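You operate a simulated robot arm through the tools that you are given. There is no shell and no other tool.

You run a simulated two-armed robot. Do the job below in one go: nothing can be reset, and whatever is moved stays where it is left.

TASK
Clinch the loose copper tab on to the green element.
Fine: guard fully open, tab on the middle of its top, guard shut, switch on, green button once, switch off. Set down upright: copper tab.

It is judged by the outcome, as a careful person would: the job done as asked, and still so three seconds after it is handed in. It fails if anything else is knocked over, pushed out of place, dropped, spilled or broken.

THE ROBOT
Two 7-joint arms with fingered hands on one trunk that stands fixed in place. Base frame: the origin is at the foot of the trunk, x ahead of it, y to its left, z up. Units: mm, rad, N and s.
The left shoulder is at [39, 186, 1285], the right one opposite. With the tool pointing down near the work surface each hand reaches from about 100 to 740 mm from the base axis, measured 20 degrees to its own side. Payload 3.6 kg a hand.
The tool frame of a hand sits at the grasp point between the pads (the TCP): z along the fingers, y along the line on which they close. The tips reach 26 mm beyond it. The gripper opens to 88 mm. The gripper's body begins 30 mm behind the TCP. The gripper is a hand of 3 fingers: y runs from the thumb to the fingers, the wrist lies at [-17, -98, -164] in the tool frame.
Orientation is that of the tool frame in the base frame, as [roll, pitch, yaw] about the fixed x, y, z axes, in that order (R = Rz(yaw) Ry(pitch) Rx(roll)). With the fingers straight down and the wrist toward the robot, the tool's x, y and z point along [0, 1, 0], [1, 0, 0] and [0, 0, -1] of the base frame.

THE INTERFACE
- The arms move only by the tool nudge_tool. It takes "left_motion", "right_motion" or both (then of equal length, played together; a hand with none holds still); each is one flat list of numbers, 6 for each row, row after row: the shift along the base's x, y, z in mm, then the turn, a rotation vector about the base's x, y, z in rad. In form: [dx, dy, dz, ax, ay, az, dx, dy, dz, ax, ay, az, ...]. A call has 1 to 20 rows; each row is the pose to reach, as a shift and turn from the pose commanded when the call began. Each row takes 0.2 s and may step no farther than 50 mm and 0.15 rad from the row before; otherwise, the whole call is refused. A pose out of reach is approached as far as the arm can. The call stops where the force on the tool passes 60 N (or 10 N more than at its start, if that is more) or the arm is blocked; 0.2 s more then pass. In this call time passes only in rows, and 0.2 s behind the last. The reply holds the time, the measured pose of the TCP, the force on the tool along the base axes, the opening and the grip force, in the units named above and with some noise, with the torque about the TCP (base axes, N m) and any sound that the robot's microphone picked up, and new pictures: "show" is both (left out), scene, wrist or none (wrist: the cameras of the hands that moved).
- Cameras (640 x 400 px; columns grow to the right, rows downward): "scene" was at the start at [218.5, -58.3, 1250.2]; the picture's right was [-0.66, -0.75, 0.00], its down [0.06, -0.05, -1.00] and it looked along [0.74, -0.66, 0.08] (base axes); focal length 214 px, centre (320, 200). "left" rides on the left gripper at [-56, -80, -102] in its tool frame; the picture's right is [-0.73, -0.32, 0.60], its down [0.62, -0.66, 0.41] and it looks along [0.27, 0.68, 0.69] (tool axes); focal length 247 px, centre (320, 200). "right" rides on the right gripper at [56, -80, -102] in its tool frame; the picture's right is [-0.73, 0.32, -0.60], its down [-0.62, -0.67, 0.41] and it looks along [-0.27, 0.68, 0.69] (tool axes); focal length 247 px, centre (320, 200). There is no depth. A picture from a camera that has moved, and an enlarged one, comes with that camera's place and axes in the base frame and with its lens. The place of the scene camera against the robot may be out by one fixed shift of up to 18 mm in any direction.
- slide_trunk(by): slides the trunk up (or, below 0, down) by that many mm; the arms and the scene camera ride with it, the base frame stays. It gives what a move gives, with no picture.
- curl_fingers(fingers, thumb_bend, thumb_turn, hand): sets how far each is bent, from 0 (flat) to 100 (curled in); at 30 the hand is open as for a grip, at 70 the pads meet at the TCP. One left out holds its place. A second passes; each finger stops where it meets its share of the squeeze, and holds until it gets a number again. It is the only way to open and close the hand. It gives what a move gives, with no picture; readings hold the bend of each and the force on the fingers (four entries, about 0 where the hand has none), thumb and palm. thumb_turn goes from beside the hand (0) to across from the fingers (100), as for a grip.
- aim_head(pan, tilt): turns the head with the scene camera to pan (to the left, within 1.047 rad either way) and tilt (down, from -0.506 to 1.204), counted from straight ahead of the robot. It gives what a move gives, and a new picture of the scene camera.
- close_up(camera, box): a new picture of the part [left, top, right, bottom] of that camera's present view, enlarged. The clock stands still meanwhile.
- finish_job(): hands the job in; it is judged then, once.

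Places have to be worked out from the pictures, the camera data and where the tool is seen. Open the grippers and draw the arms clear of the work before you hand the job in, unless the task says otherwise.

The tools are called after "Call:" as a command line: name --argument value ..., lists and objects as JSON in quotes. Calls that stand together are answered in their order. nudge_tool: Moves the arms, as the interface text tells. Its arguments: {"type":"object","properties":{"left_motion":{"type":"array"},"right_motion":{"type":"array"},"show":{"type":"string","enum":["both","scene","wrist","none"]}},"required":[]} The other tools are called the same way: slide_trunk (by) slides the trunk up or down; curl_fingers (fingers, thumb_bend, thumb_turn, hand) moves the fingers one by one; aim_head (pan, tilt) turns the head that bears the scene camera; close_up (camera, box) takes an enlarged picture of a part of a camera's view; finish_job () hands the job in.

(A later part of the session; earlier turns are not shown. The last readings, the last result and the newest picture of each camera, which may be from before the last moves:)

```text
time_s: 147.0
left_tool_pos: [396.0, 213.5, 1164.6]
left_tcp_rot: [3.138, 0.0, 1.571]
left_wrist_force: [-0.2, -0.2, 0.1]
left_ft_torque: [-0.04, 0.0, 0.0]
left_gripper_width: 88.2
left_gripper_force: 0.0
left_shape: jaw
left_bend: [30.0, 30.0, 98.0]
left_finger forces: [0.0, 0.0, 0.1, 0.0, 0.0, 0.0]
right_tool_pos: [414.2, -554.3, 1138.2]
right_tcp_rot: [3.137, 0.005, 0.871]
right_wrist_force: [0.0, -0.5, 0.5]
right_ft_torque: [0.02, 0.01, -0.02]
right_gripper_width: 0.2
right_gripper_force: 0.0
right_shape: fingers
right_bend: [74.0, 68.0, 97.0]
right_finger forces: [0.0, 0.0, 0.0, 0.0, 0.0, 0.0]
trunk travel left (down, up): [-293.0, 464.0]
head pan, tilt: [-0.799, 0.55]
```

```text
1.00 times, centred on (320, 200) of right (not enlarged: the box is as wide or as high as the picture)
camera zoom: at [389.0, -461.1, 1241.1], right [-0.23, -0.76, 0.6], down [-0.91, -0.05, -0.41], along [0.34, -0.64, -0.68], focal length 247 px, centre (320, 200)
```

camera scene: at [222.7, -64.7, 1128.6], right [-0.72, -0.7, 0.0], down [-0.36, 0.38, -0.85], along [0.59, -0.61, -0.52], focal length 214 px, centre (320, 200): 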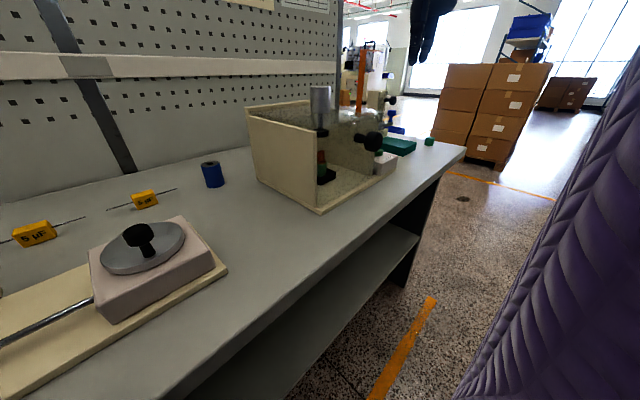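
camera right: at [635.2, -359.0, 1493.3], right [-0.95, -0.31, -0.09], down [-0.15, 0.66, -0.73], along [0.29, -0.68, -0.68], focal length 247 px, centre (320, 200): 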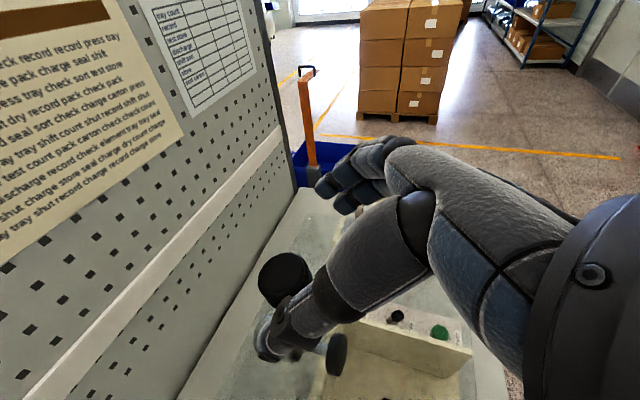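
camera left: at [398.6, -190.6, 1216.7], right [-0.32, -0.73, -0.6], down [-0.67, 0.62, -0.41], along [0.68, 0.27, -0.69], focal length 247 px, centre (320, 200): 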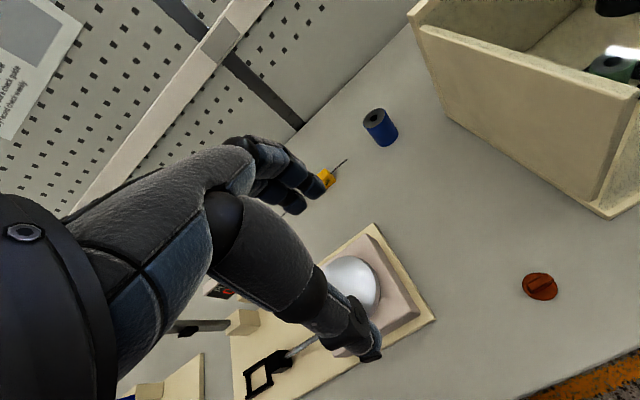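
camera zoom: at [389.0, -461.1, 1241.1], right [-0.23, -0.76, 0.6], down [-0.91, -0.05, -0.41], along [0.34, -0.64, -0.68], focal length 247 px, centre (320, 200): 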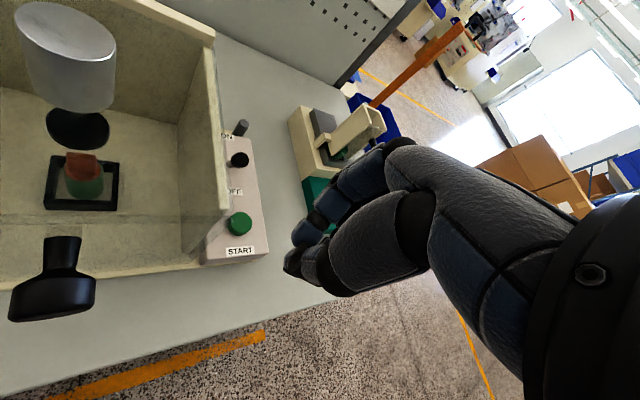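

The panel is in clear view. I zoom in on the switch and button.

Call:
close_up --camera "right" --box '[200, 110, 280, 270]'

Call:
close_up --camera "right" --box '[215, 120, 275, 170]'

```text
2.50 times, centred on (240, 190) of right
camera zoom: at [389.0, -461.1, 1241.1], right [-0.23, -0.76, 0.6], down [-0.91, -0.05, -0.41], along [0.34, -0.64, -0.68], focal length 617 px, centre (520, 225)
```

zoom: 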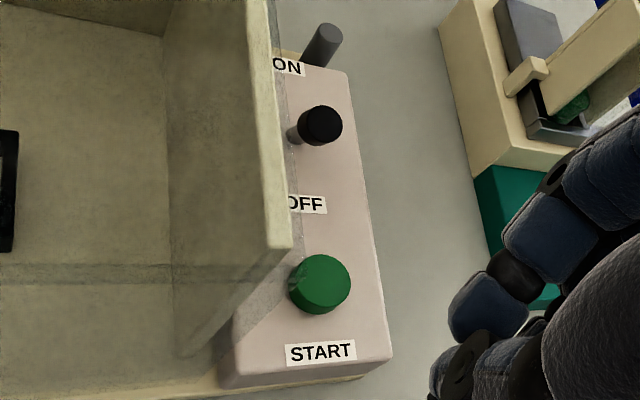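

```text
8.00 times, centred on (245, 145) of right
camera zoom: at [389.0, -461.1, 1241.1], right [-0.23, -0.76, 0.6], down [-0.91, -0.05, -0.41], along [0.34, -0.64, -0.68], focal length 1976 px, centre (920, 640)
```

zoom: 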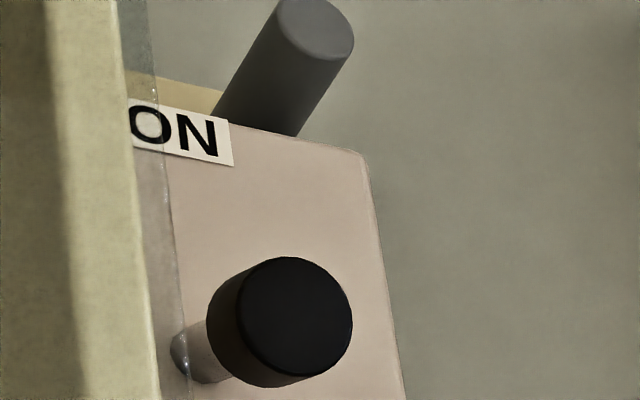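

The switch leans toward OFF (cap at about (595, -603, 946), base (608, -599, 905)); the START button top is at (506, -601, 919). I'll straddle the lever with natural yaw and a 30° forward pitch, so I yaw back to natural first while moving right.

Call:
nudge_tool --right_motion '[4, -10, 0, 0, 0, 0.14, 8, -20, 0, 0, 0, 0.28, 12, -30, 0, 0, 0, 0.42, 16, -40, 0, 0, 0, 0.56, 20, -48, 0, 0, 0, 0.7]' --show "none"

Call:
nudge_tool --right_motion '[20, 0, -5, 0, -0.131, 0, 40, 0, -10, 0, -0.262, 0, 60, 0, -15, 0, -0.393, 0, 80, 0, -20, 0, -0.524, 0]' --show "both"

```text
time_s: 148.2
left_tool_pos: [397.7, 213.3, 1163.9]
left_tcp_rot: [3.141, 0.0, 1.571]
left_wrist_force: [-0.4, 0.2, -0.9]
left_ft_torque: [0.02, 0.0, 0.0]
left_gripper_width: 87.8
left_gripper_force: 0.1
left_shape: jaw
left_bend: [30.0, 30.0, 98.0]
left_finger forces: [0.1, 0.1, 0.0, 0.1, 0.0, 0.1]
right_tool_pos: [434.7, -603.8, 1139.7]
right_tcp_rot: [3.136, 0.002, 1.571]
right_wrist_force: [-0.1, -0.4, 0.0]
right_ft_torque: [0.02, 0.03, -0.03]
right_gripper_width: 0.1
right_gripper_force: 0.1
right_shape: fingers
right_bend: [74.0, 68.0, 97.0]
right_finger forces: [0.0, 0.0, 0.0, 0.1, 0.1, 0.0]
trunk travel left (down, up): [-293.0, 464.0]
head pan, tilt: [-0.799, 0.55]
```

```text
time_s: 149.2
left_tool_pos: [397.1, 212.3, 1164.2]
left_tcp_rot: [-3.14, 0.0, 1.569]
left_wrist_force: [0.3, 1.1, -0.5]
left_ft_torque: [0.02, -0.03, 0.03]
left_gripper_width: 88.0
left_gripper_force: 0.1
left_shape: jaw
left_bend: [30.0, 30.0, 98.0]
left_finger forces: [0.1, 0.1, 0.0, 0.0, 0.1, 0.0]
right_tool_pos: [516.1, -603.0, 1116.4]
right_tcp_rot: [2.613, 0.002, 1.567]
right_wrist_force: [-0.3, 0.1, -0.1]
right_ft_torque: [0.0, 0.01, 0.02]
right_gripper_width: 0.0
right_gripper_force: 0.1
right_shape: fingers
right_bend: [74.0, 68.0, 97.0]
right_finger forces: [0.0, 0.0, 0.0, 0.1, 0.1, 0.1]
trunk travel left (down, up): [-293.0, 464.0]
head pan, tilt: [-0.799, 0.55]
camera scene: at [233.4, -64.5, 1047.7], right [-0.72, -0.7, 0.0], down [-0.36, 0.37, -0.85], along [0.59, -0.61, -0.52], focal length 214 px, centre (320, 200)
camera right: at [395.0, -547.8, 1164.8], right [-0.03, -0.73, 0.68], down [-0.37, -0.62, -0.69], along [0.93, -0.27, -0.25], focal length 247 px, centre (320, 200)
```

scene: 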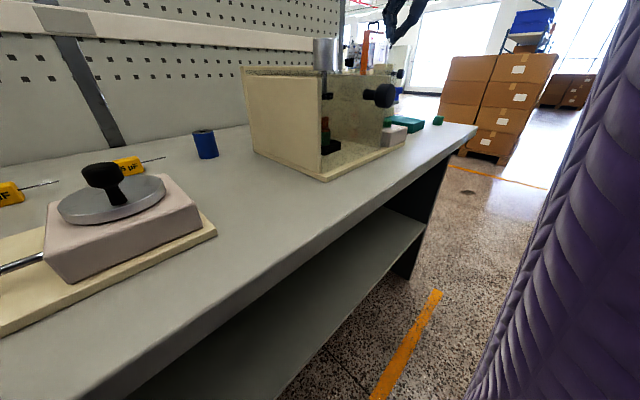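
right: 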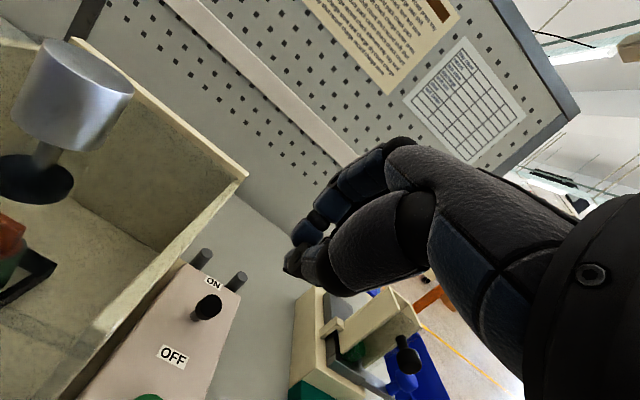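

The cap is confirmed at about (595, -602, 945). I open the hand to about 50 mm and move to hover over the lever.

Call:
curl_fingers --hand "right" --fingers 49 --thumb_bend 46

Call:
nudge_tool --right_motion '[16, 0, -27, 0, 0, 0, 32, 0.5, -53, 0, 0, 0, 48, 1, -80, 0, 0, 0, 65, 1, -104, 0, 0, 0]' --show "both"

Call:
close_up --camera "right" --box '[200, 180, 400, 380]'

Call:
close_up --camera "scene" --box '[340, 40, 460, 160]'

```text
time_s: 150.2
left_tool_pos: [396.5, 213.8, 1163.1]
left_tcp_rot: [3.141, -0.001, 1.571]
left_wrist_force: [0.2, 0.1, -0.3]
left_ft_torque: [-0.04, 0.01, 0.01]
left_gripper_width: 87.9
left_gripper_force: 0.1
left_shape: jaw
left_bend: [30.0, 30.0, 98.0]
left_finger forces: [0.0, 0.1, 0.1, 0.0, 0.0, 0.1]
right_tool_pos: [512.9, -603.4, 1116.2]
right_tcp_rot: [2.614, 0.001, 1.569]
right_wrist_force: [-0.6, 0.3, -0.7]
right_ft_torque: [-0.01, -0.01, 0.0]
right_gripper_width: 49.7
right_gripper_force: 0.0
right_shape: fingers
right_bend: [49.0, 46.0, 97.0]
right_finger forces: [0.1, 0.1, 0.0, 0.0, 0.0, 0.0]
trunk travel left (down, up): [-293.0, 464.0]
head pan, tilt: [-0.799, 0.55]
```

```text
time_s: 151.2
left_tool_pos: [397.9, 213.1, 1163.9]
left_tcp_rot: [-3.14, 0.0, 1.571]
left_wrist_force: [0.1, -0.3, -0.3]
left_ft_torque: [-0.02, 0.0, -0.02]
left_gripper_width: 87.3
left_gripper_force: 0.0
left_shape: jaw
left_bend: [30.0, 30.0, 98.0]
left_finger forces: [0.1, 0.0, 0.1, 0.0, 0.0, 0.0]
right_tool_pos: [578.1, -601.2, 1012.0]
right_tcp_rot: [2.611, 0.002, 1.566]
right_wrist_force: [0.4, 0.3, -0.8]
right_ft_torque: [-0.04, 0.01, -0.01]
right_gripper_width: 49.7
right_gripper_force: 0.1
right_shape: fingers
right_bend: [49.0, 46.0, 97.0]
right_finger forces: [0.1, 0.0, 0.0, 0.1, 0.1, 0.0]
trunk travel left (down, up): [-293.0, 464.0]
head pan, tilt: [-0.799, 0.55]
camera scene: at [233.5, -64.5, 1047.7], right [-0.72, -0.7, 0.0], down [-0.36, 0.37, -0.85], along [0.59, -0.61, -0.52], focal length 214 px, centre (320, 200)
camera right: at [458.5, -546.2, 1060.9], right [-0.03, -0.73, 0.68], down [-0.37, -0.62, -0.69], along [0.93, -0.27, -0.25], focal length 247 px, centre (320, 200)
```

scene: 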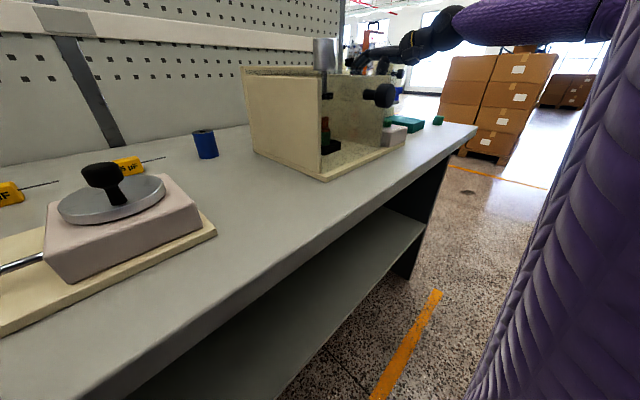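
right: 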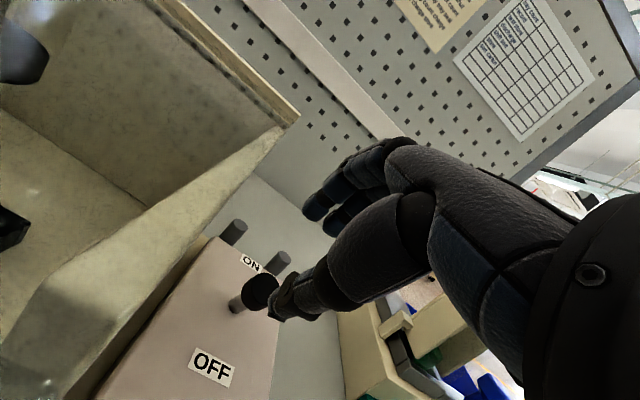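

```text
2.00 times, centred on (300, 280) of right
camera zoom: at [458.5, -546.2, 1060.9], right [-0.03, -0.73, 0.68], down [-0.37, -0.62, -0.69], along [0.93, -0.27, -0.25], focal length 494 px, centre (360, 40)
```

zoom: 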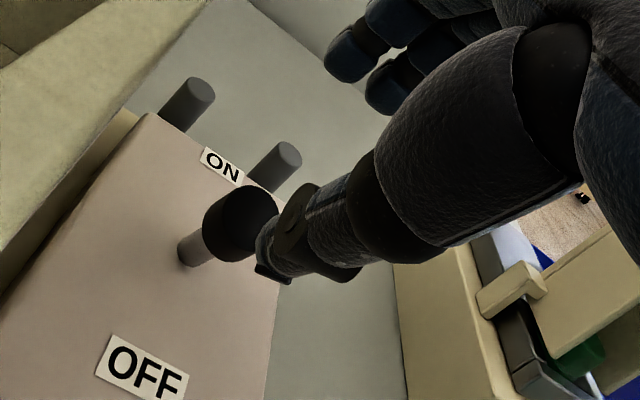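

```text
3.33 times, centred on (400, 100) of scene
camera zoom: at [233.5, -64.5, 1047.7], right [-0.72, -0.7, 0.0], down [-0.36, 0.37, -0.85], along [0.59, -0.61, -0.52], focal length 715 px, centre (53, 533)
```

zoom: 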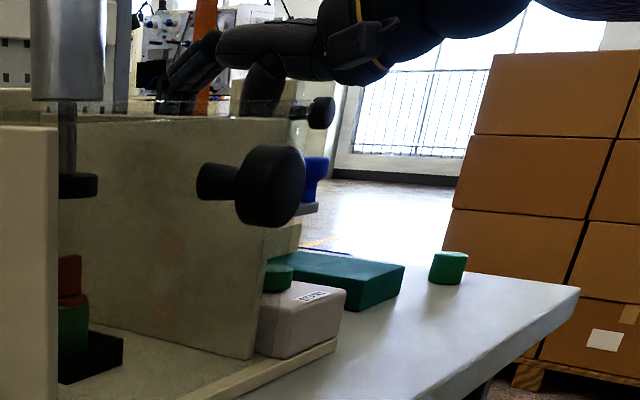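

The lever base is at (610, -601, 905), so ON will bring the cap to about x 625. With this pitch the thumb hangs lower than the fingers, which suits pushing toward ON with the thumb. I lower the thumb in front of the cap.

Call:
nudge_tool --right_motion '[-1, 0, -15, 0, 0, 0, -1, 0, -30, 0, 0, 0, -1, 0, -43, 0, 0, 0]' --show "wrist"

Call:
close_up --camera "right" --box '[200, 180, 400, 380]'

```text
time_s: 152.0
left_tool_pos: [397.4, 213.2, 1164.5]
left_tcp_rot: [-3.141, 0.002, 1.57]
left_wrist_force: [0.0, -0.2, 0.7]
left_ft_torque: [0.0, -0.01, -0.03]
left_gripper_width: 88.0
left_gripper_force: 0.1
left_shape: jaw
left_bend: [30.0, 30.0, 98.0]
left_finger forces: [0.0, 0.0, 0.0, 0.1, 0.0, 0.0]
right_tool_pos: [578.3, -601.8, 972.1]
right_tcp_rot: [2.613, 0.003, 1.567]
right_wrist_force: [0.5, -0.1, -0.3]
right_ft_torque: [-0.02, 0.01, -0.03]
right_gripper_width: 49.9
right_gripper_force: 0.1
right_shape: fingers
right_bend: [49.0, 46.0, 97.0]
right_finger forces: [0.0, 0.0, 0.0, 0.0, 0.0, 0.0]
trunk travel left (down, up): [-293.0, 464.0]
head pan, tilt: [-0.799, 0.55]
camera right: at [458.5, -546.6, 1020.3], right [-0.03, -0.73, 0.68], down [-0.37, -0.62, -0.69], along [0.93, -0.27, -0.25], focal length 247 px, centre (320, 200)
```

right: 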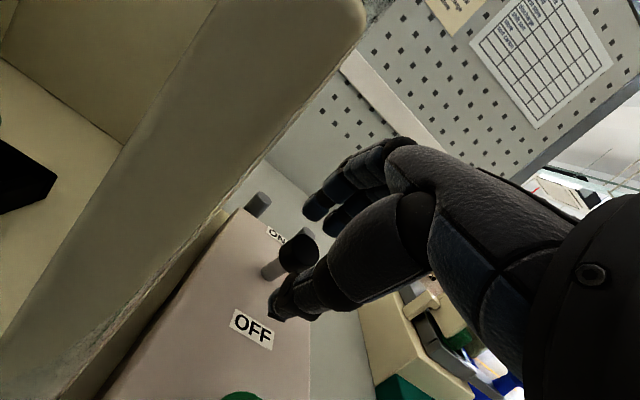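

```text
2.00 times, centred on (300, 280) of right
camera zoom: at [458.5, -546.6, 1020.3], right [-0.03, -0.73, 0.68], down [-0.37, -0.62, -0.69], along [0.93, -0.27, -0.25], focal length 494 px, centre (360, 40)
```

zoom: 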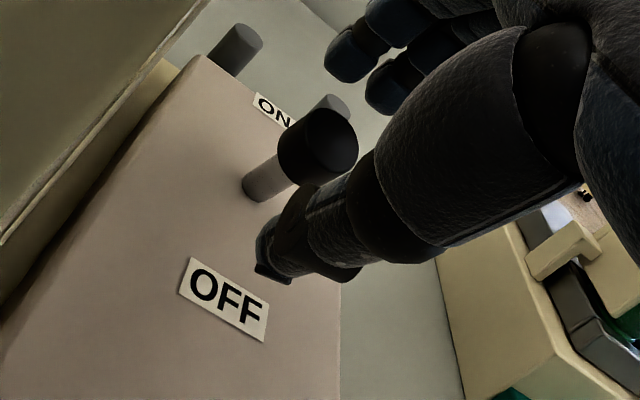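

The thumb tip is in front of the cap, in line with it. I push toward ON in steps.

Call:
nudge_tool --right_motion '[6, 0, 0, 0, 0, 0, 12, 0, 0, 0, 0, 0, 18, 0, 0, 0, 0, 0, 24, 0, 0, 0, 0, 0]' --show "none"

Call:
close_up --camera "right" --box '[200, 180, 400, 380]'

```text
time_s: 152.8
left_tool_pos: [390.0, 214.5, 1165.7]
left_tcp_rot: [3.135, 0.0, 1.574]
left_wrist_force: [-0.3, 0.5, 0.6]
left_ft_torque: [0.0, 0.03, -0.01]
left_gripper_width: 88.1
left_gripper_force: 0.0
left_shape: jaw
left_bend: [30.0, 30.0, 98.0]
left_finger forces: [0.1, 0.0, 0.0, 0.0, 0.0, 0.0]
right_tool_pos: [584.0, -602.2, 969.7]
right_tcp_rot: [2.629, 0.018, 1.576]
right_wrist_force: [-58.4, 3.4, 5.0]
right_ft_torque: [0.21, -2.29, 3.06]
right_gripper_width: 49.9
right_gripper_force: 0.2
right_shape: fingers
right_bend: [49.0, 46.0, 97.0]
right_finger forces: [0.0, 0.0, 0.1, 0.0, 0.0, 0.1]
trunk travel left (down, up): [-293.0, 464.0]
head pan, tilt: [-0.799, 0.55]
stopped in row 3 (right hand): the force on the tool passed its limit at 63 N (the readings are from after the stop); the commanded pose is now the measured one
```

```text
2.00 times, centred on (300, 280) of right
camera zoom: at [465.2, -546.4, 1019.4], right [-0.01, -0.72, 0.69], down [-0.37, -0.64, -0.67], along [0.93, -0.27, -0.26], focal length 494 px, centre (360, 40)
```

zoom: 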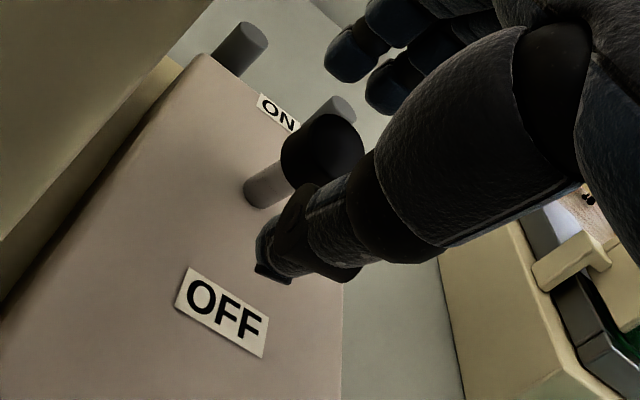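

Strong resistance without any finger contact: the torque shows the wrist camera housing met the front edge of the right wall. I back off at once and lift.

Call:
nudge_tool --right_motion '[-6, 0, 0, 0, 0, 0, -16, 0, 0, 0, 0, 0, -30, -5, 10, 0, 0, 0, -40, -10, 40, 0, 0, 0, -45, -15, 75, 0, 0, 0]' --show "both"

Call:
close_up --camera "scene" --box '[300, 30, 420, 190]'

```text
time_s: 154.0
left_tool_pos: [395.6, 214.4, 1164.1]
left_tcp_rot: [-3.14, 0.0, 1.571]
left_wrist_force: [0.1, 0.6, 0.0]
left_ft_torque: [-0.02, 0.0, -0.02]
left_gripper_width: 87.9
left_gripper_force: 0.0
left_shape: jaw
left_bend: [30.0, 30.0, 98.0]
left_finger forces: [0.1, 0.1, 0.0, 0.0, 0.0, 0.0]
right_tool_pos: [548.5, -612.7, 1042.8]
right_tcp_rot: [2.628, 0.01, 1.577]
right_wrist_force: [0.7, -0.1, 0.3]
right_ft_torque: [0.0, 0.01, 0.03]
right_gripper_width: 50.1
right_gripper_force: 0.1
right_shape: fingers
right_bend: [49.0, 46.0, 97.0]
right_finger forces: [0.0, 0.0, 0.0, 0.0, 0.1, 0.0]
trunk travel left (down, up): [-293.0, 464.0]
head pan, tilt: [-0.799, 0.55]
camera scene: at [232.9, -63.7, 1047.9], right [-0.72, -0.7, 0.0], down [-0.36, 0.37, -0.85], along [0.59, -0.61, -0.52], focal length 214 px, centre (320, 200)
camera right: at [428.1, -558.2, 1093.2], right [-0.01, -0.73, 0.68], down [-0.37, -0.63, -0.68], along [0.93, -0.27, -0.26], focal length 247 px, centre (320, 200)
```

scene: 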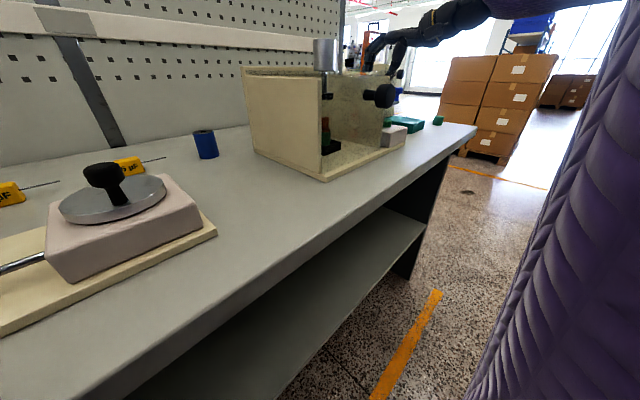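
right: 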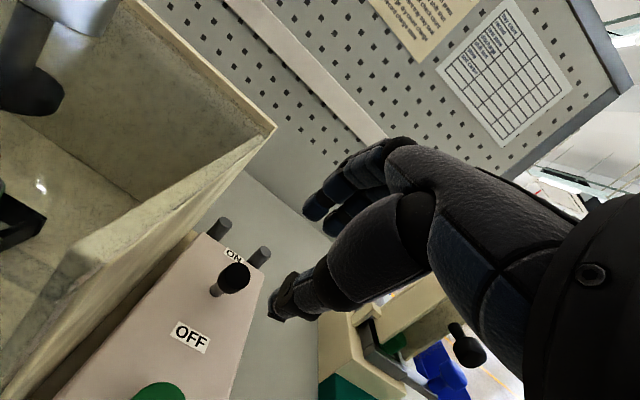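

```text
2.50 times, centred on (360, 110) of scene
camera zoom: at [232.9, -63.7, 1047.9], right [-0.72, -0.7, 0.0], down [-0.36, 0.37, -0.85], along [0.59, -0.61, -0.52], focal length 536 px, centre (220, 425)
```

zoom: 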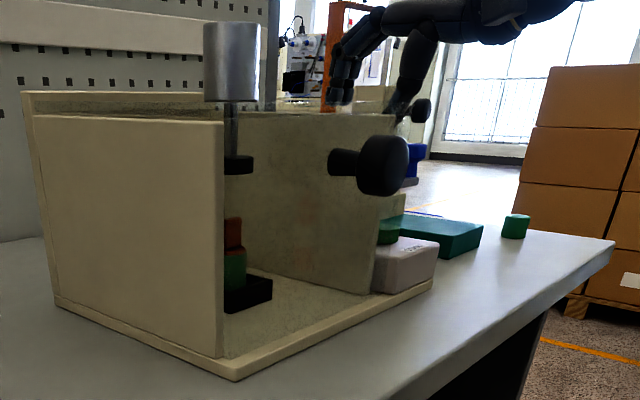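

Nothing moved and the tab is intact. I make a fist and yaw the hand +0.2 so the camera housing swings away from the wall, then re-approach the lever from the front.

Call:
curl_fingers --hand "right" --fingers 72 --thumb_bend 68

Call:
nudge_tool --right_motion '[0, 2, -5, 0, 0, 0.07, -2, 5, -15, 0, 0, 0.14, 0, 8, -30, 0, 0, 0.2]' --show "wrist"

Call:
close_up --camera "right" --box '[180, 180, 380, 380]'

```text
time_s: 155.0
left_tool_pos: [396.4, 213.6, 1164.1]
left_tcp_rot: [3.141, 0.001, 1.571]
left_wrist_force: [-0.5, 0.4, 0.5]
left_ft_torque: [0.03, -0.03, 0.02]
left_gripper_width: 87.7
left_gripper_force: 0.0
left_shape: jaw
left_bend: [30.0, 30.0, 98.0]
left_finger forces: [0.0, 0.0, 0.1, 0.0, 0.0, 0.0]
right_tool_pos: [547.7, -614.6, 1043.0]
right_tcp_rot: [2.628, 0.01, 1.574]
right_wrist_force: [-0.5, -1.0, 1.0]
right_ft_torque: [0.02, 0.01, 0.02]
right_gripper_width: 1.3
right_gripper_force: 0.0
right_shape: fingers
right_bend: [72.0, 68.0, 97.0]
right_finger forces: [0.0, 0.1, 0.0, 0.0, 0.1, 0.0]
trunk travel left (down, up): [-293.0, 464.0]
head pan, tilt: [-0.799, 0.55]
```

```text
time_s: 155.8
left_tool_pos: [396.7, 213.7, 1164.4]
left_tcp_rot: [3.141, 0.0, 1.573]
left_wrist_force: [0.5, 0.4, 0.6]
left_ft_torque: [0.0, 0.04, -0.02]
left_gripper_width: 88.1
left_gripper_force: 0.0
left_shape: jaw
left_bend: [30.0, 30.0, 98.0]
left_finger forces: [0.1, 0.1, 0.0, 0.1, 0.0, 0.0]
right_tool_pos: [547.0, -606.0, 1011.2]
right_tcp_rot: [2.627, 0.01, 1.776]
right_wrist_force: [-0.1, -0.7, 0.1]
right_ft_torque: [0.06, 0.0, -0.01]
right_gripper_width: 1.4
right_gripper_force: 0.1
right_shape: fingers
right_bend: [72.0, 68.0, 97.0]
right_finger forces: [0.0, 0.0, 0.1, 0.0, 0.0, 0.0]
trunk travel left (down, up): [-293.0, 464.0]
head pan, tilt: [-0.799, 0.55]
camera right: at [419.4, -576.6, 1060.9], right [0.13, -0.72, 0.68], down [-0.24, -0.69, -0.68], along [0.96, -0.08, -0.26], focal length 247 px, centre (320, 200)
```

right: 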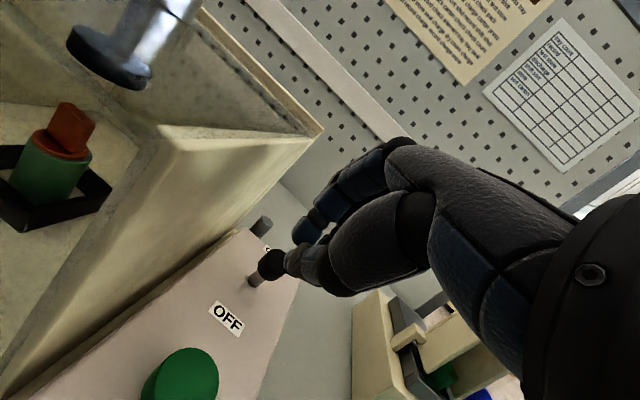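

```text
2.00 times, centred on (280, 280) of right
camera zoom: at [419.4, -576.6, 1060.9], right [0.13, -0.72, 0.68], down [-0.24, -0.69, -0.68], along [0.96, -0.08, -0.26], focal length 494 px, centre (400, 40)
```

zoom: 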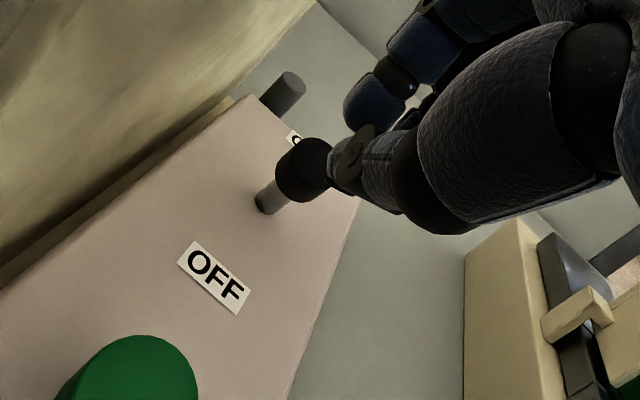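

The hand clears the wall now and the tab is visibly fine. I lower the fist to the lever's height, just in front of the cap.

Call:
nudge_tool --right_motion '[0, 1, -18, 0, 0, 0, 0, 2, -36, 0, 0, 0, 2, 2.5, -52, 0, 0, 0]' --show "wrist"

Call:
close_up --camera "right" --box '[180, 180, 380, 380]'

```text
time_s: 156.6
left_tool_pos: [397.0, 214.8, 1162.5]
left_tcp_rot: [3.141, -0.001, 1.574]
left_wrist_force: [0.1, 0.4, 0.1]
left_ft_torque: [-0.04, 0.0, 0.03]
left_gripper_width: 87.6
left_gripper_force: 0.0
left_shape: jaw
left_bend: [30.0, 30.0, 98.0]
left_finger forces: [0.0, 0.1, 0.1, 0.0, 0.0, 0.0]
right_tool_pos: [551.7, -604.2, 959.3]
right_tcp_rot: [2.628, 0.009, 1.776]
right_wrist_force: [-0.5, -0.1, -0.1]
right_ft_torque: [0.01, 0.02, -0.01]
right_gripper_width: 1.5
right_gripper_force: 0.0
right_shape: fingers
right_bend: [72.0, 68.0, 97.0]
right_finger forces: [0.0, 0.0, 0.1, 0.0, 0.1, 0.0]
trunk travel left (down, up): [-293.0, 464.0]
head pan, tilt: [-0.799, 0.55]
camera right: at [422.8, -574.6, 1008.0], right [0.13, -0.72, 0.69], down [-0.24, -0.69, -0.68], along [0.96, -0.08, -0.26], focal length 247 px, centre (320, 200)
```

right: 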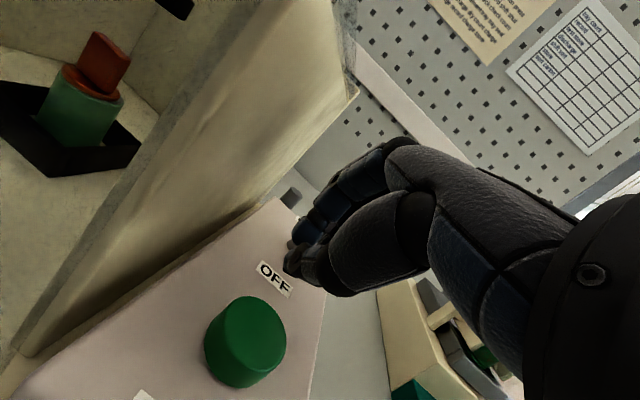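

```text
2.00 times, centred on (280, 280) of right
camera zoom: at [422.8, -574.6, 1008.0], right [0.13, -0.72, 0.69], down [-0.24, -0.69, -0.68], along [0.96, -0.08, -0.26], focal length 494 px, centre (400, 40)
```

zoom: 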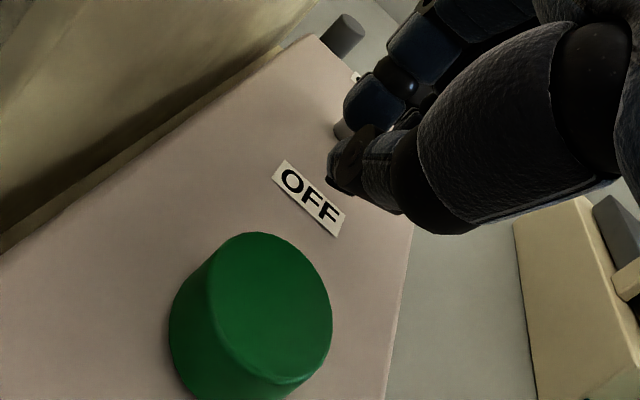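

The fist is directly in front of the lever. I push forward in small steps, watching force and sound.

Call:
nudge_tool --right_motion '[5, 0, 0, 0, 0, 0, 10, 0, 0, 0, 0, 0, 15, 0, 0, 0, 0, 0, 20, 0, 0, 0, 0, 0]' --show "none"

Call:
close_up --camera "right" --box '[180, 180, 380, 380]'

```text
time_s: 157.6
left_tool_pos: [396.8, 213.1, 1162.8]
left_tcp_rot: [-3.141, 0.001, 1.573]
left_wrist_force: [-0.5, 0.2, 0.0]
left_ft_torque: [0.03, -0.03, 0.02]
left_gripper_width: 87.8
left_gripper_force: 0.0
left_shape: jaw
left_bend: [30.0, 30.0, 98.0]
left_finger forces: [0.0, 0.0, 0.0, 0.0, 0.1, 0.0]
right_tool_pos: [568.4, -604.0, 958.8]
right_tcp_rot: [2.627, 0.011, 1.773]
right_wrist_force: [-1.8, -4.0, 2.7]
right_ft_torque: [0.0, -0.04, -0.04]
right_gripper_width: 0.7
right_gripper_force: 2.4
right_shape: fingers
right_bend: [73.0, 68.0, 97.0]
right_finger forces: [0.0, 4.5, 0.1, 0.0, 0.0, 0.0]
trunk travel left (down, up): [-293.0, 464.0]
head pan, tilt: [-0.799, 0.55]
```

```text
2.00 times, centred on (280, 280) of right
camera zoom: at [441.2, -574.8, 1008.9], right [0.13, -0.72, 0.69], down [-0.24, -0.69, -0.68], along [0.96, -0.08, -0.26], focal length 494 px, centre (400, 40)
```

zoom: 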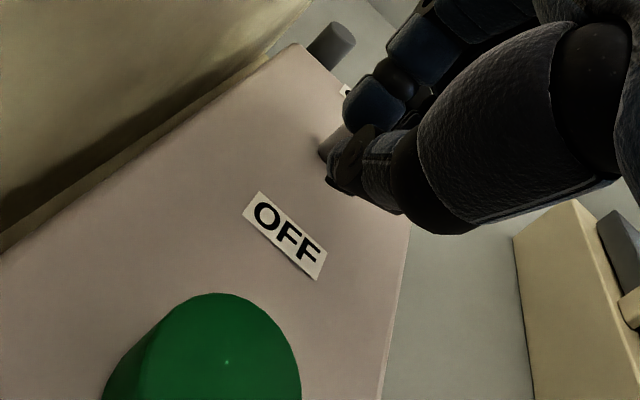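

Contact with the lever has begun (4 N, slightly sideways). I shift 3 mm left and keep pushing.

Call:
nudge_tool --right_motion '[3, 3, 0, 0, 0, 0, 8, 3, 0, 0, 0, 0, 13, 3, 0, 0, 0, 0, 18, 3, 0, 0, 0, 0]' --show "none"

Call:
close_up --camera "right" --box '[180, 180, 380, 380]'

```text
time_s: 158.6
left_tool_pos: [398.1, 213.7, 1163.5]
left_tcp_rot: [3.141, 0.0, 1.572]
left_wrist_force: [-0.1, -0.6, -0.3]
left_ft_torque: [0.0, -0.04, 0.03]
left_gripper_width: 87.5
left_gripper_force: 0.0
left_shape: jaw
left_bend: [30.0, 30.0, 98.0]
left_finger forces: [0.1, 0.1, 0.1, 0.0, 0.0, 0.0]
right_tool_pos: [587.3, -602.6, 958.3]
right_tcp_rot: [2.631, 0.008, 1.777]
right_wrist_force: [-0.5, -0.3, 0.1]
right_ft_torque: [0.0, -0.01, 0.0]
right_gripper_width: 1.0
right_gripper_force: 0.1
right_shape: fingers
right_bend: [72.0, 68.0, 97.0]
right_finger forces: [0.0, 0.0, 0.1, 0.0, 0.0, 0.0]
trunk travel left (down, up): [-293.0, 464.0]
head pan, tilt: [-0.799, 0.55]
```

```text
2.00 times, centred on (280, 280) of right
camera zoom: at [458.8, -572.3, 1008.5], right [0.13, -0.72, 0.68], down [-0.24, -0.69, -0.68], along [0.96, -0.08, -0.27], focal length 494 px, centre (400, 40)
```

zoom: 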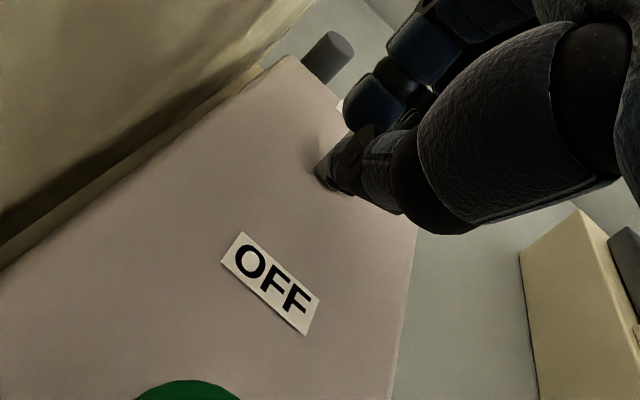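

The force vanished — the lever seems to have snapped over. I lift and back off to look.

Call:
nudge_tool --right_motion '[-5, 0, 10, 0, 0, 0, -12, 0, 35, 0, 0, 0, -25, 0, 65, 0, 0, 0, -40, 0, 90, 0, 0, 0]' --show "both"

Call:
close_up --camera "right" --box '[180, 180, 380, 380]'

```text
time_s: 159.6
left_tool_pos: [395.8, 214.2, 1164.7]
left_tcp_rot: [3.141, -0.001, 1.572]
left_wrist_force: [1.3, -0.4, 0.5]
left_ft_torque: [-0.05, 0.03, 0.03]
left_gripper_width: 87.5
left_gripper_force: 0.1
left_shape: jaw
left_bend: [30.0, 30.0, 98.0]
left_finger forces: [0.1, 0.0, 0.0, 0.0, 0.0, 0.0]
right_tool_pos: [550.1, -603.0, 1051.5]
right_tcp_rot: [2.629, 0.009, 1.776]
right_wrist_force: [0.5, 0.0, 0.2]
right_ft_torque: [0.03, 0.0, 0.01]
right_gripper_width: 1.0
right_gripper_force: 0.1
right_shape: fingers
right_bend: [72.0, 68.0, 97.0]
right_finger forces: [0.0, 0.1, 0.0, 0.1, 0.0, 0.0]
trunk travel left (down, up): [-293.0, 464.0]
head pan, tilt: [-0.799, 0.55]
camera scene: at [232.9, -64.1, 1047.9], right [-0.72, -0.7, 0.0], down [-0.36, 0.37, -0.85], along [0.59, -0.61, -0.52], focal length 214 px, centre (320, 200)
camera right: at [421.3, -572.7, 1102.1], right [0.13, -0.72, 0.69], down [-0.24, -0.69, -0.68], along [0.96, -0.08, -0.26], focal length 247 px, centre (320, 200)
```

scene: 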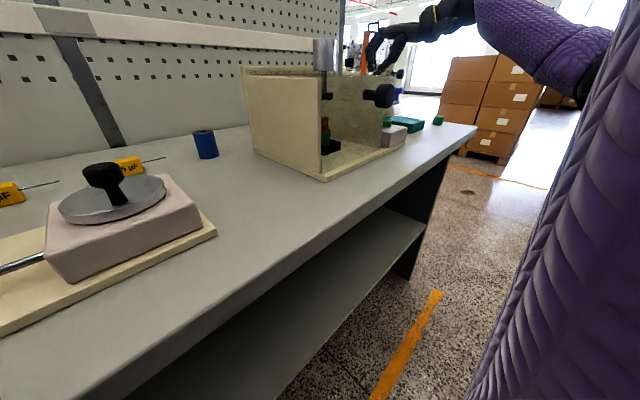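
right: 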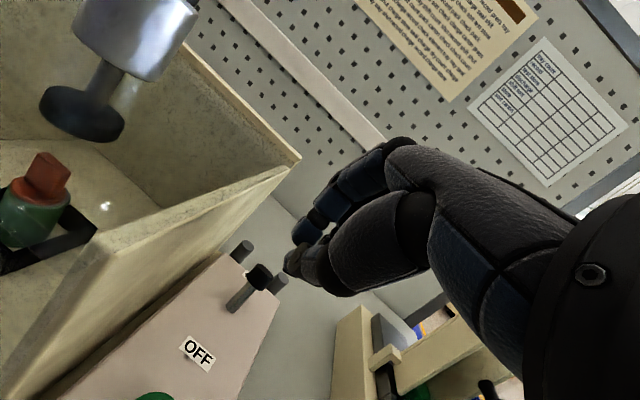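

```text
2.00 times, centred on (280, 280) of right
camera zoom: at [421.3, -572.7, 1102.1], right [0.13, -0.72, 0.69], down [-0.24, -0.69, -0.68], along [0.96, -0.08, -0.26], focal length 494 px, centre (400, 40)
```

zoom: 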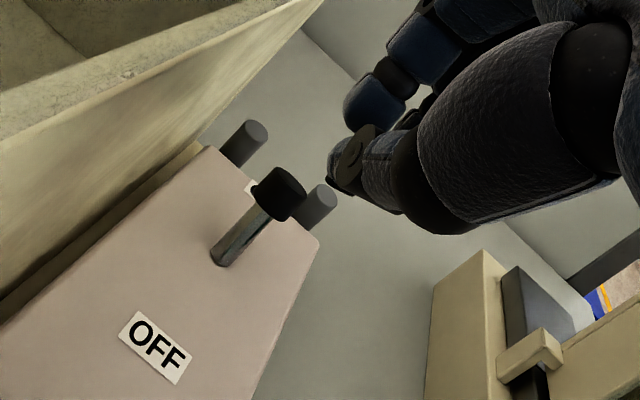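

The lever now leans to ON. Next the START button at about (506, -602, 921): I bring the fist to fingers-down above it.

Call:
nudge_tool --right_motion '[-11, 0, -5, -0.0255, 0.126, 0, -22, 0, -10, -0.051, 0.2515, 0, -33, 0.5, -18, -0.0765, 0.377, 0, -44, 1, -28, -0.102, 0.503, 0]' --show "wrist"

Call:
close_up --camera "right" --box '[180, 180, 380, 380]'

```text
time_s: 160.6
left_tool_pos: [397.3, 214.9, 1163.9]
left_tcp_rot: [-3.141, 0.001, 1.573]
left_wrist_force: [-0.8, 0.3, 0.0]
left_ft_torque: [0.0, 0.0, -0.01]
left_gripper_width: 87.7
left_gripper_force: 0.2
left_shape: jaw
left_bend: [30.0, 30.0, 98.0]
left_finger forces: [0.0, 0.1, 0.1, 0.0, 0.0, 0.0]
right_tool_pos: [504.7, -601.5, 1022.5]
right_tcp_rot: [-3.14, 0.006, 1.779]
right_wrist_force: [-0.5, 0.3, -0.5]
right_ft_torque: [0.02, 0.04, -0.01]
right_gripper_width: 1.1
right_gripper_force: 0.0
right_shape: fingers
right_bend: [72.0, 68.0, 97.0]
right_finger forces: [0.1, 0.0, 0.1, 0.1, 0.1, 0.1]
trunk travel left (down, up): [-293.0, 464.0]
head pan, tilt: [-0.799, 0.55]
camera right: at [414.7, -563.7, 1124.9], right [0.46, -0.65, 0.6], down [-0.52, -0.75, -0.41], along [0.72, -0.13, -0.69], focal length 247 px, centre (320, 200)
```

right: 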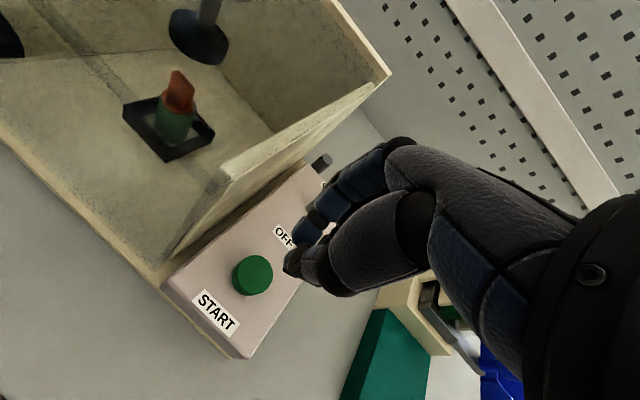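

```text
2.00 times, centred on (280, 280) of right
camera zoom: at [414.7, -563.7, 1124.9], right [0.46, -0.65, 0.6], down [-0.52, -0.75, -0.41], along [0.72, -0.13, -0.69], focal length 494 px, centre (400, 40)
```

zoom: 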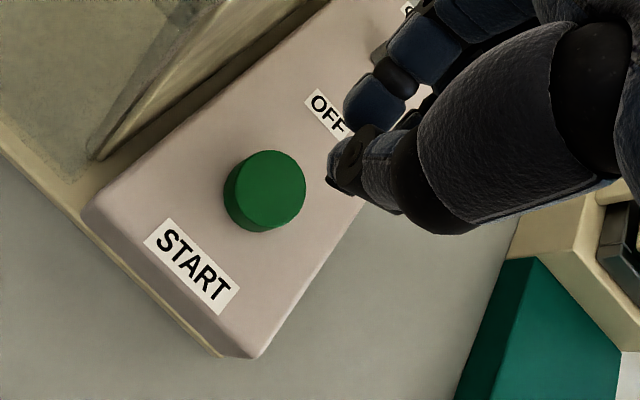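

The button centre refines to (507, -600.5, 921). I descend to about 10 mm above it.

Call:
nudge_tool --right_motion '[2, 1, -22, 0, 0, 0, 2.3, 1, -44, 0, 0, 0, 2.3, 1, -64, 0, 0, 0]' --show "wrist"

Call:
close_up --camera "right" --box '[220, 200, 360, 320]'

```text
time_s: 161.4
left_tool_pos: [397.5, 213.8, 1163.4]
left_tcp_rot: [3.141, -0.001, 1.574]
left_wrist_force: [-0.1, 0.1, 0.5]
left_ft_torque: [0.0, 0.03, -0.02]
left_gripper_width: 87.6
left_gripper_force: 0.0
left_shape: jaw
left_bend: [30.0, 30.0, 98.0]
left_finger forces: [0.0, 0.1, 0.1, 0.0, 0.1, 0.0]
right_tool_pos: [507.0, -602.2, 960.2]
right_tcp_rot: [3.141, 0.006, 1.78]
right_wrist_force: [-0.3, -0.2, -0.4]
right_ft_torque: [-0.01, -0.01, -0.04]
right_gripper_width: 1.2
right_gripper_force: 0.1
right_shape: fingers
right_bend: [72.0, 68.0, 97.0]
right_finger forces: [0.0, 0.1, 0.0, 0.0, 0.0, 0.0]
trunk travel left (down, up): [-293.0, 464.0]
head pan, tilt: [-0.799, 0.55]
camera right: at [416.5, -563.2, 1061.6], right [0.46, -0.65, 0.6], down [-0.52, -0.75, -0.41], along [0.72, -0.13, -0.69], focal length 247 px, centre (320, 200)
```

right: 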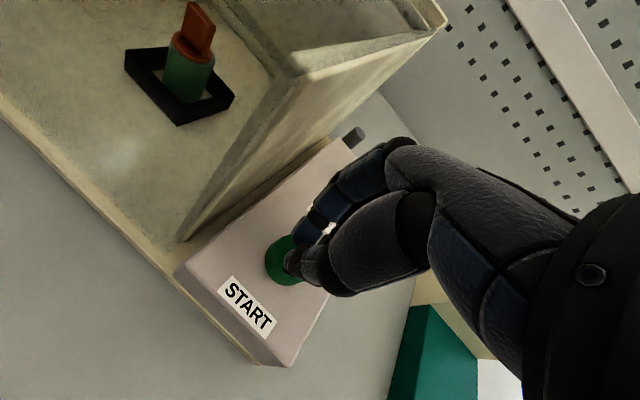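

```text
3.33 times, centred on (290, 260) of right
camera zoom: at [416.5, -563.2, 1061.6], right [0.46, -0.65, 0.6], down [-0.52, -0.75, -0.41], along [0.72, -0.13, -0.69], focal length 823 px, centre (420, 0)
```

zoom: 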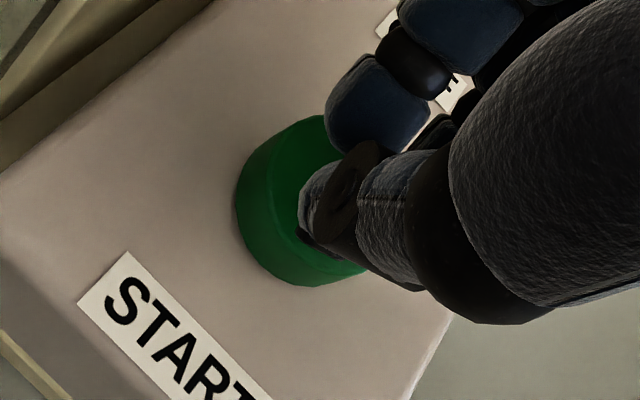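

The fist is over the button. I lower in small steps to find contact.

Call:
nudge_tool --right_motion '[0, 0, -4, 0, 0, 0, 0, 0, -8, 0, 0, 0, 0, 0, -11, 0, 0, 0]' --show "none"

```text
time_s: 162.2
left_tool_pos: [397.0, 213.8, 1163.7]
left_tcp_rot: [3.139, -0.001, 1.571]
left_wrist_force: [0.0, 0.6, -0.1]
left_ft_torque: [-0.01, -0.01, -0.03]
left_gripper_width: 87.5
left_gripper_force: 0.1
left_shape: jaw
left_bend: [30.0, 30.0, 98.0]
left_finger forces: [0.0, 0.0, 0.1, 0.0, 0.0, 0.0]
right_tool_pos: [506.3, -601.3, 947.2]
right_tcp_rot: [3.139, 0.006, 1.779]
right_wrist_force: [-0.6, -1.0, 4.4]
right_ft_torque: [0.06, 0.07, -0.04]
right_gripper_width: 1.5
right_gripper_force: 1.9
right_shape: fingers
right_bend: [72.0, 68.0, 98.0]
right_finger forces: [0.1, 0.0, 0.1, 0.1, 3.9, 0.1]
trunk travel left (down, up): [-293.0, 464.0]
head pan, tilt: [-0.799, 0.55]
heard: click
```

A click — the button was pressed once. I lift off right away and watch the ram.

Call:
nudge_tool --right_motion '[0, 0, 15, 0, 0, 0, 0, 0, 40, 0, 0, 0, 0, 0, 75, 0, 0, 0]' --show "both"

Call:
close_up --camera "scene" --box '[300, 30, 400, 170]'

```text
time_s: 163.0
left_tool_pos: [396.7, 214.5, 1163.6]
left_tcp_rot: [-3.141, -0.002, 1.571]
left_wrist_force: [-1.1, -0.4, 0.6]
left_ft_torque: [0.03, 0.0, 0.0]
left_gripper_width: 87.9
left_gripper_force: 0.0
left_shape: jaw
left_bend: [30.0, 30.0, 98.0]
left_finger forces: [0.0, 0.0, 0.1, 0.1, 0.0, 0.0]
right_tool_pos: [507.9, -600.9, 1019.4]
right_tcp_rot: [3.141, 0.007, 1.779]
right_wrist_force: [-0.4, 0.5, -0.1]
right_ft_torque: [0.01, -0.01, -0.03]
right_gripper_width: 1.1
right_gripper_force: 0.0
right_shape: fingers
right_bend: [72.0, 68.0, 98.0]
right_finger forces: [0.0, 0.0, 0.1, 0.0, 0.0, 0.0]
trunk travel left (down, up): [-293.0, 464.0]
head pan, tilt: [-0.799, 0.55]
camera scene: at [233.0, -64.1, 1047.9], right [-0.72, -0.7, 0.0], down [-0.36, 0.37, -0.85], along [0.59, -0.61, -0.52], focal length 214 px, centre (320, 200)
camera right: at [417.8, -563.1, 1121.9], right [0.46, -0.65, 0.6], down [-0.52, -0.75, -0.41], along [0.72, -0.13, -0.69], focal length 247 px, centre (320, 200)
```

scene: 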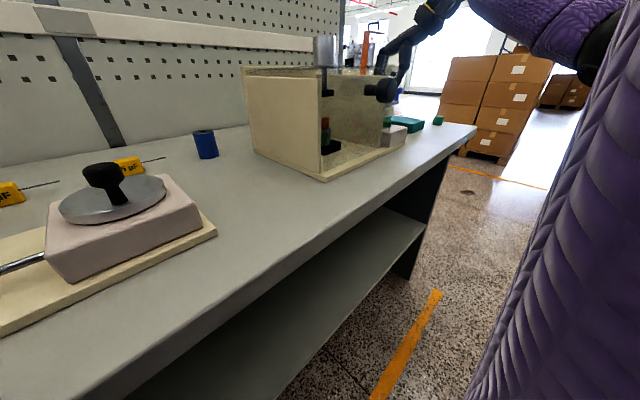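
right: 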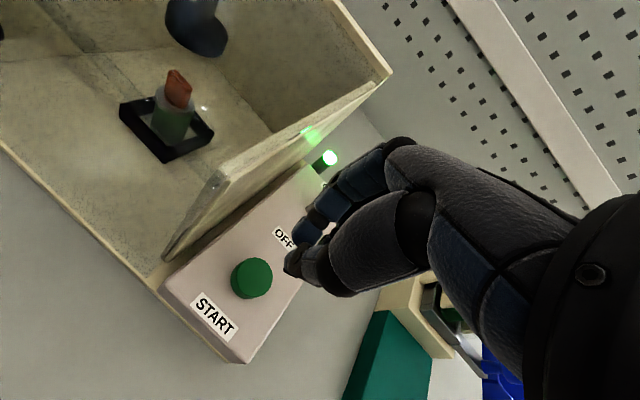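

```text
2.86 times, centred on (350, 100) of scene
camera zoom: at [233.0, -64.1, 1047.9], right [-0.72, -0.7, 0.0], down [-0.36, 0.37, -0.85], along [0.59, -0.61, -0.52], focal length 613 px, centre (234, 486)
```

zoom: 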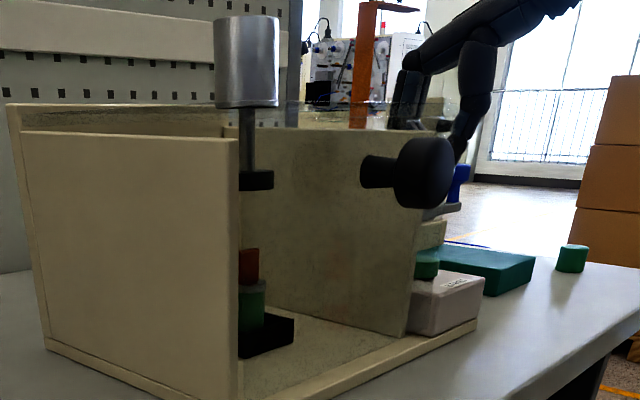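

A green lamp is now lit on one of the posts. I zoom on the tab and the lamps.

Call:
close_up --camera "right" --box '[120, 50, 220, 170]'

Call:
close_up --camera "right" --box '[270, 100, 370, 250]'

Call:
close_up --camera "scene" --box '[310, 80, 360, 165]'

```text
3.33 times, centred on (170, 110) of right
camera zoom: at [417.8, -563.1, 1121.9], right [0.46, -0.65, 0.6], down [-0.52, -0.75, -0.41], along [0.72, -0.13, -0.69], focal length 823 px, centre (820, 500)
```

zoom: 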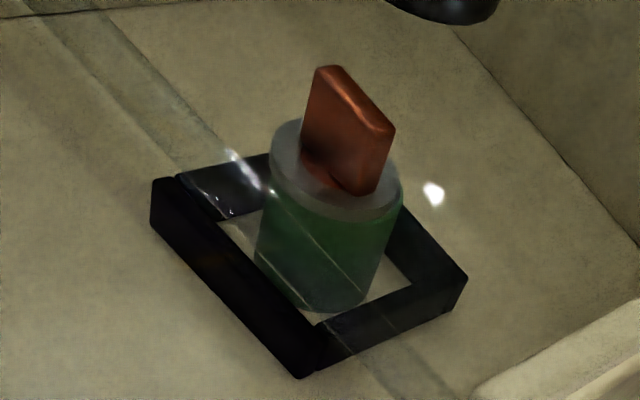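

```text
2.67 times, centred on (320, 175) of right
camera zoom: at [417.8, -563.1, 1121.9], right [0.46, -0.65, 0.6], down [-0.52, -0.75, -0.41], along [0.72, -0.13, -0.69], focal length 659 px, centre (320, 267)
```

zoom: 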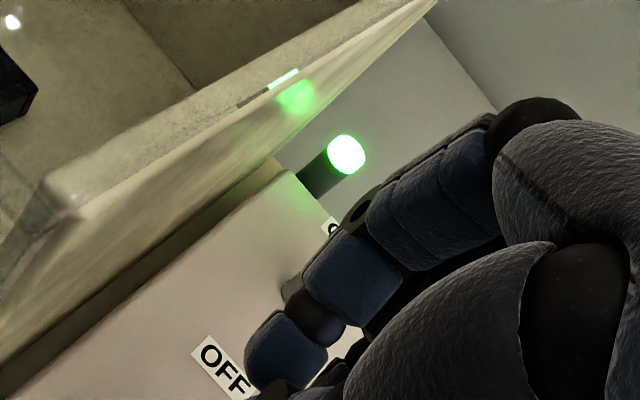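

```text
4.71 times, centred on (335, 122) of scene
camera zoom: at [233.0, -64.1, 1047.9], right [-0.72, -0.7, 0.0], down [-0.36, 0.37, -0.85], along [0.59, -0.61, -0.52], focal length 1009 px, centre (249, 565)
```

zoom: 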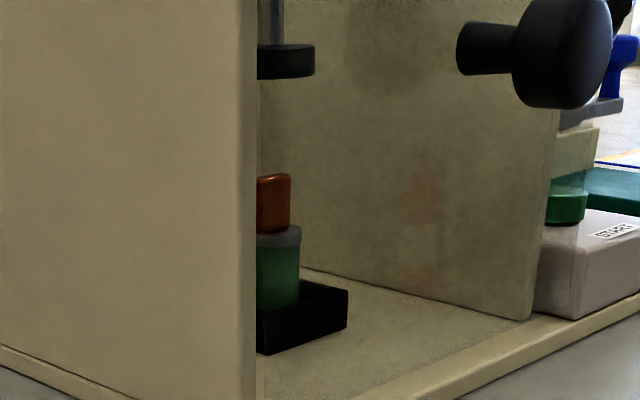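

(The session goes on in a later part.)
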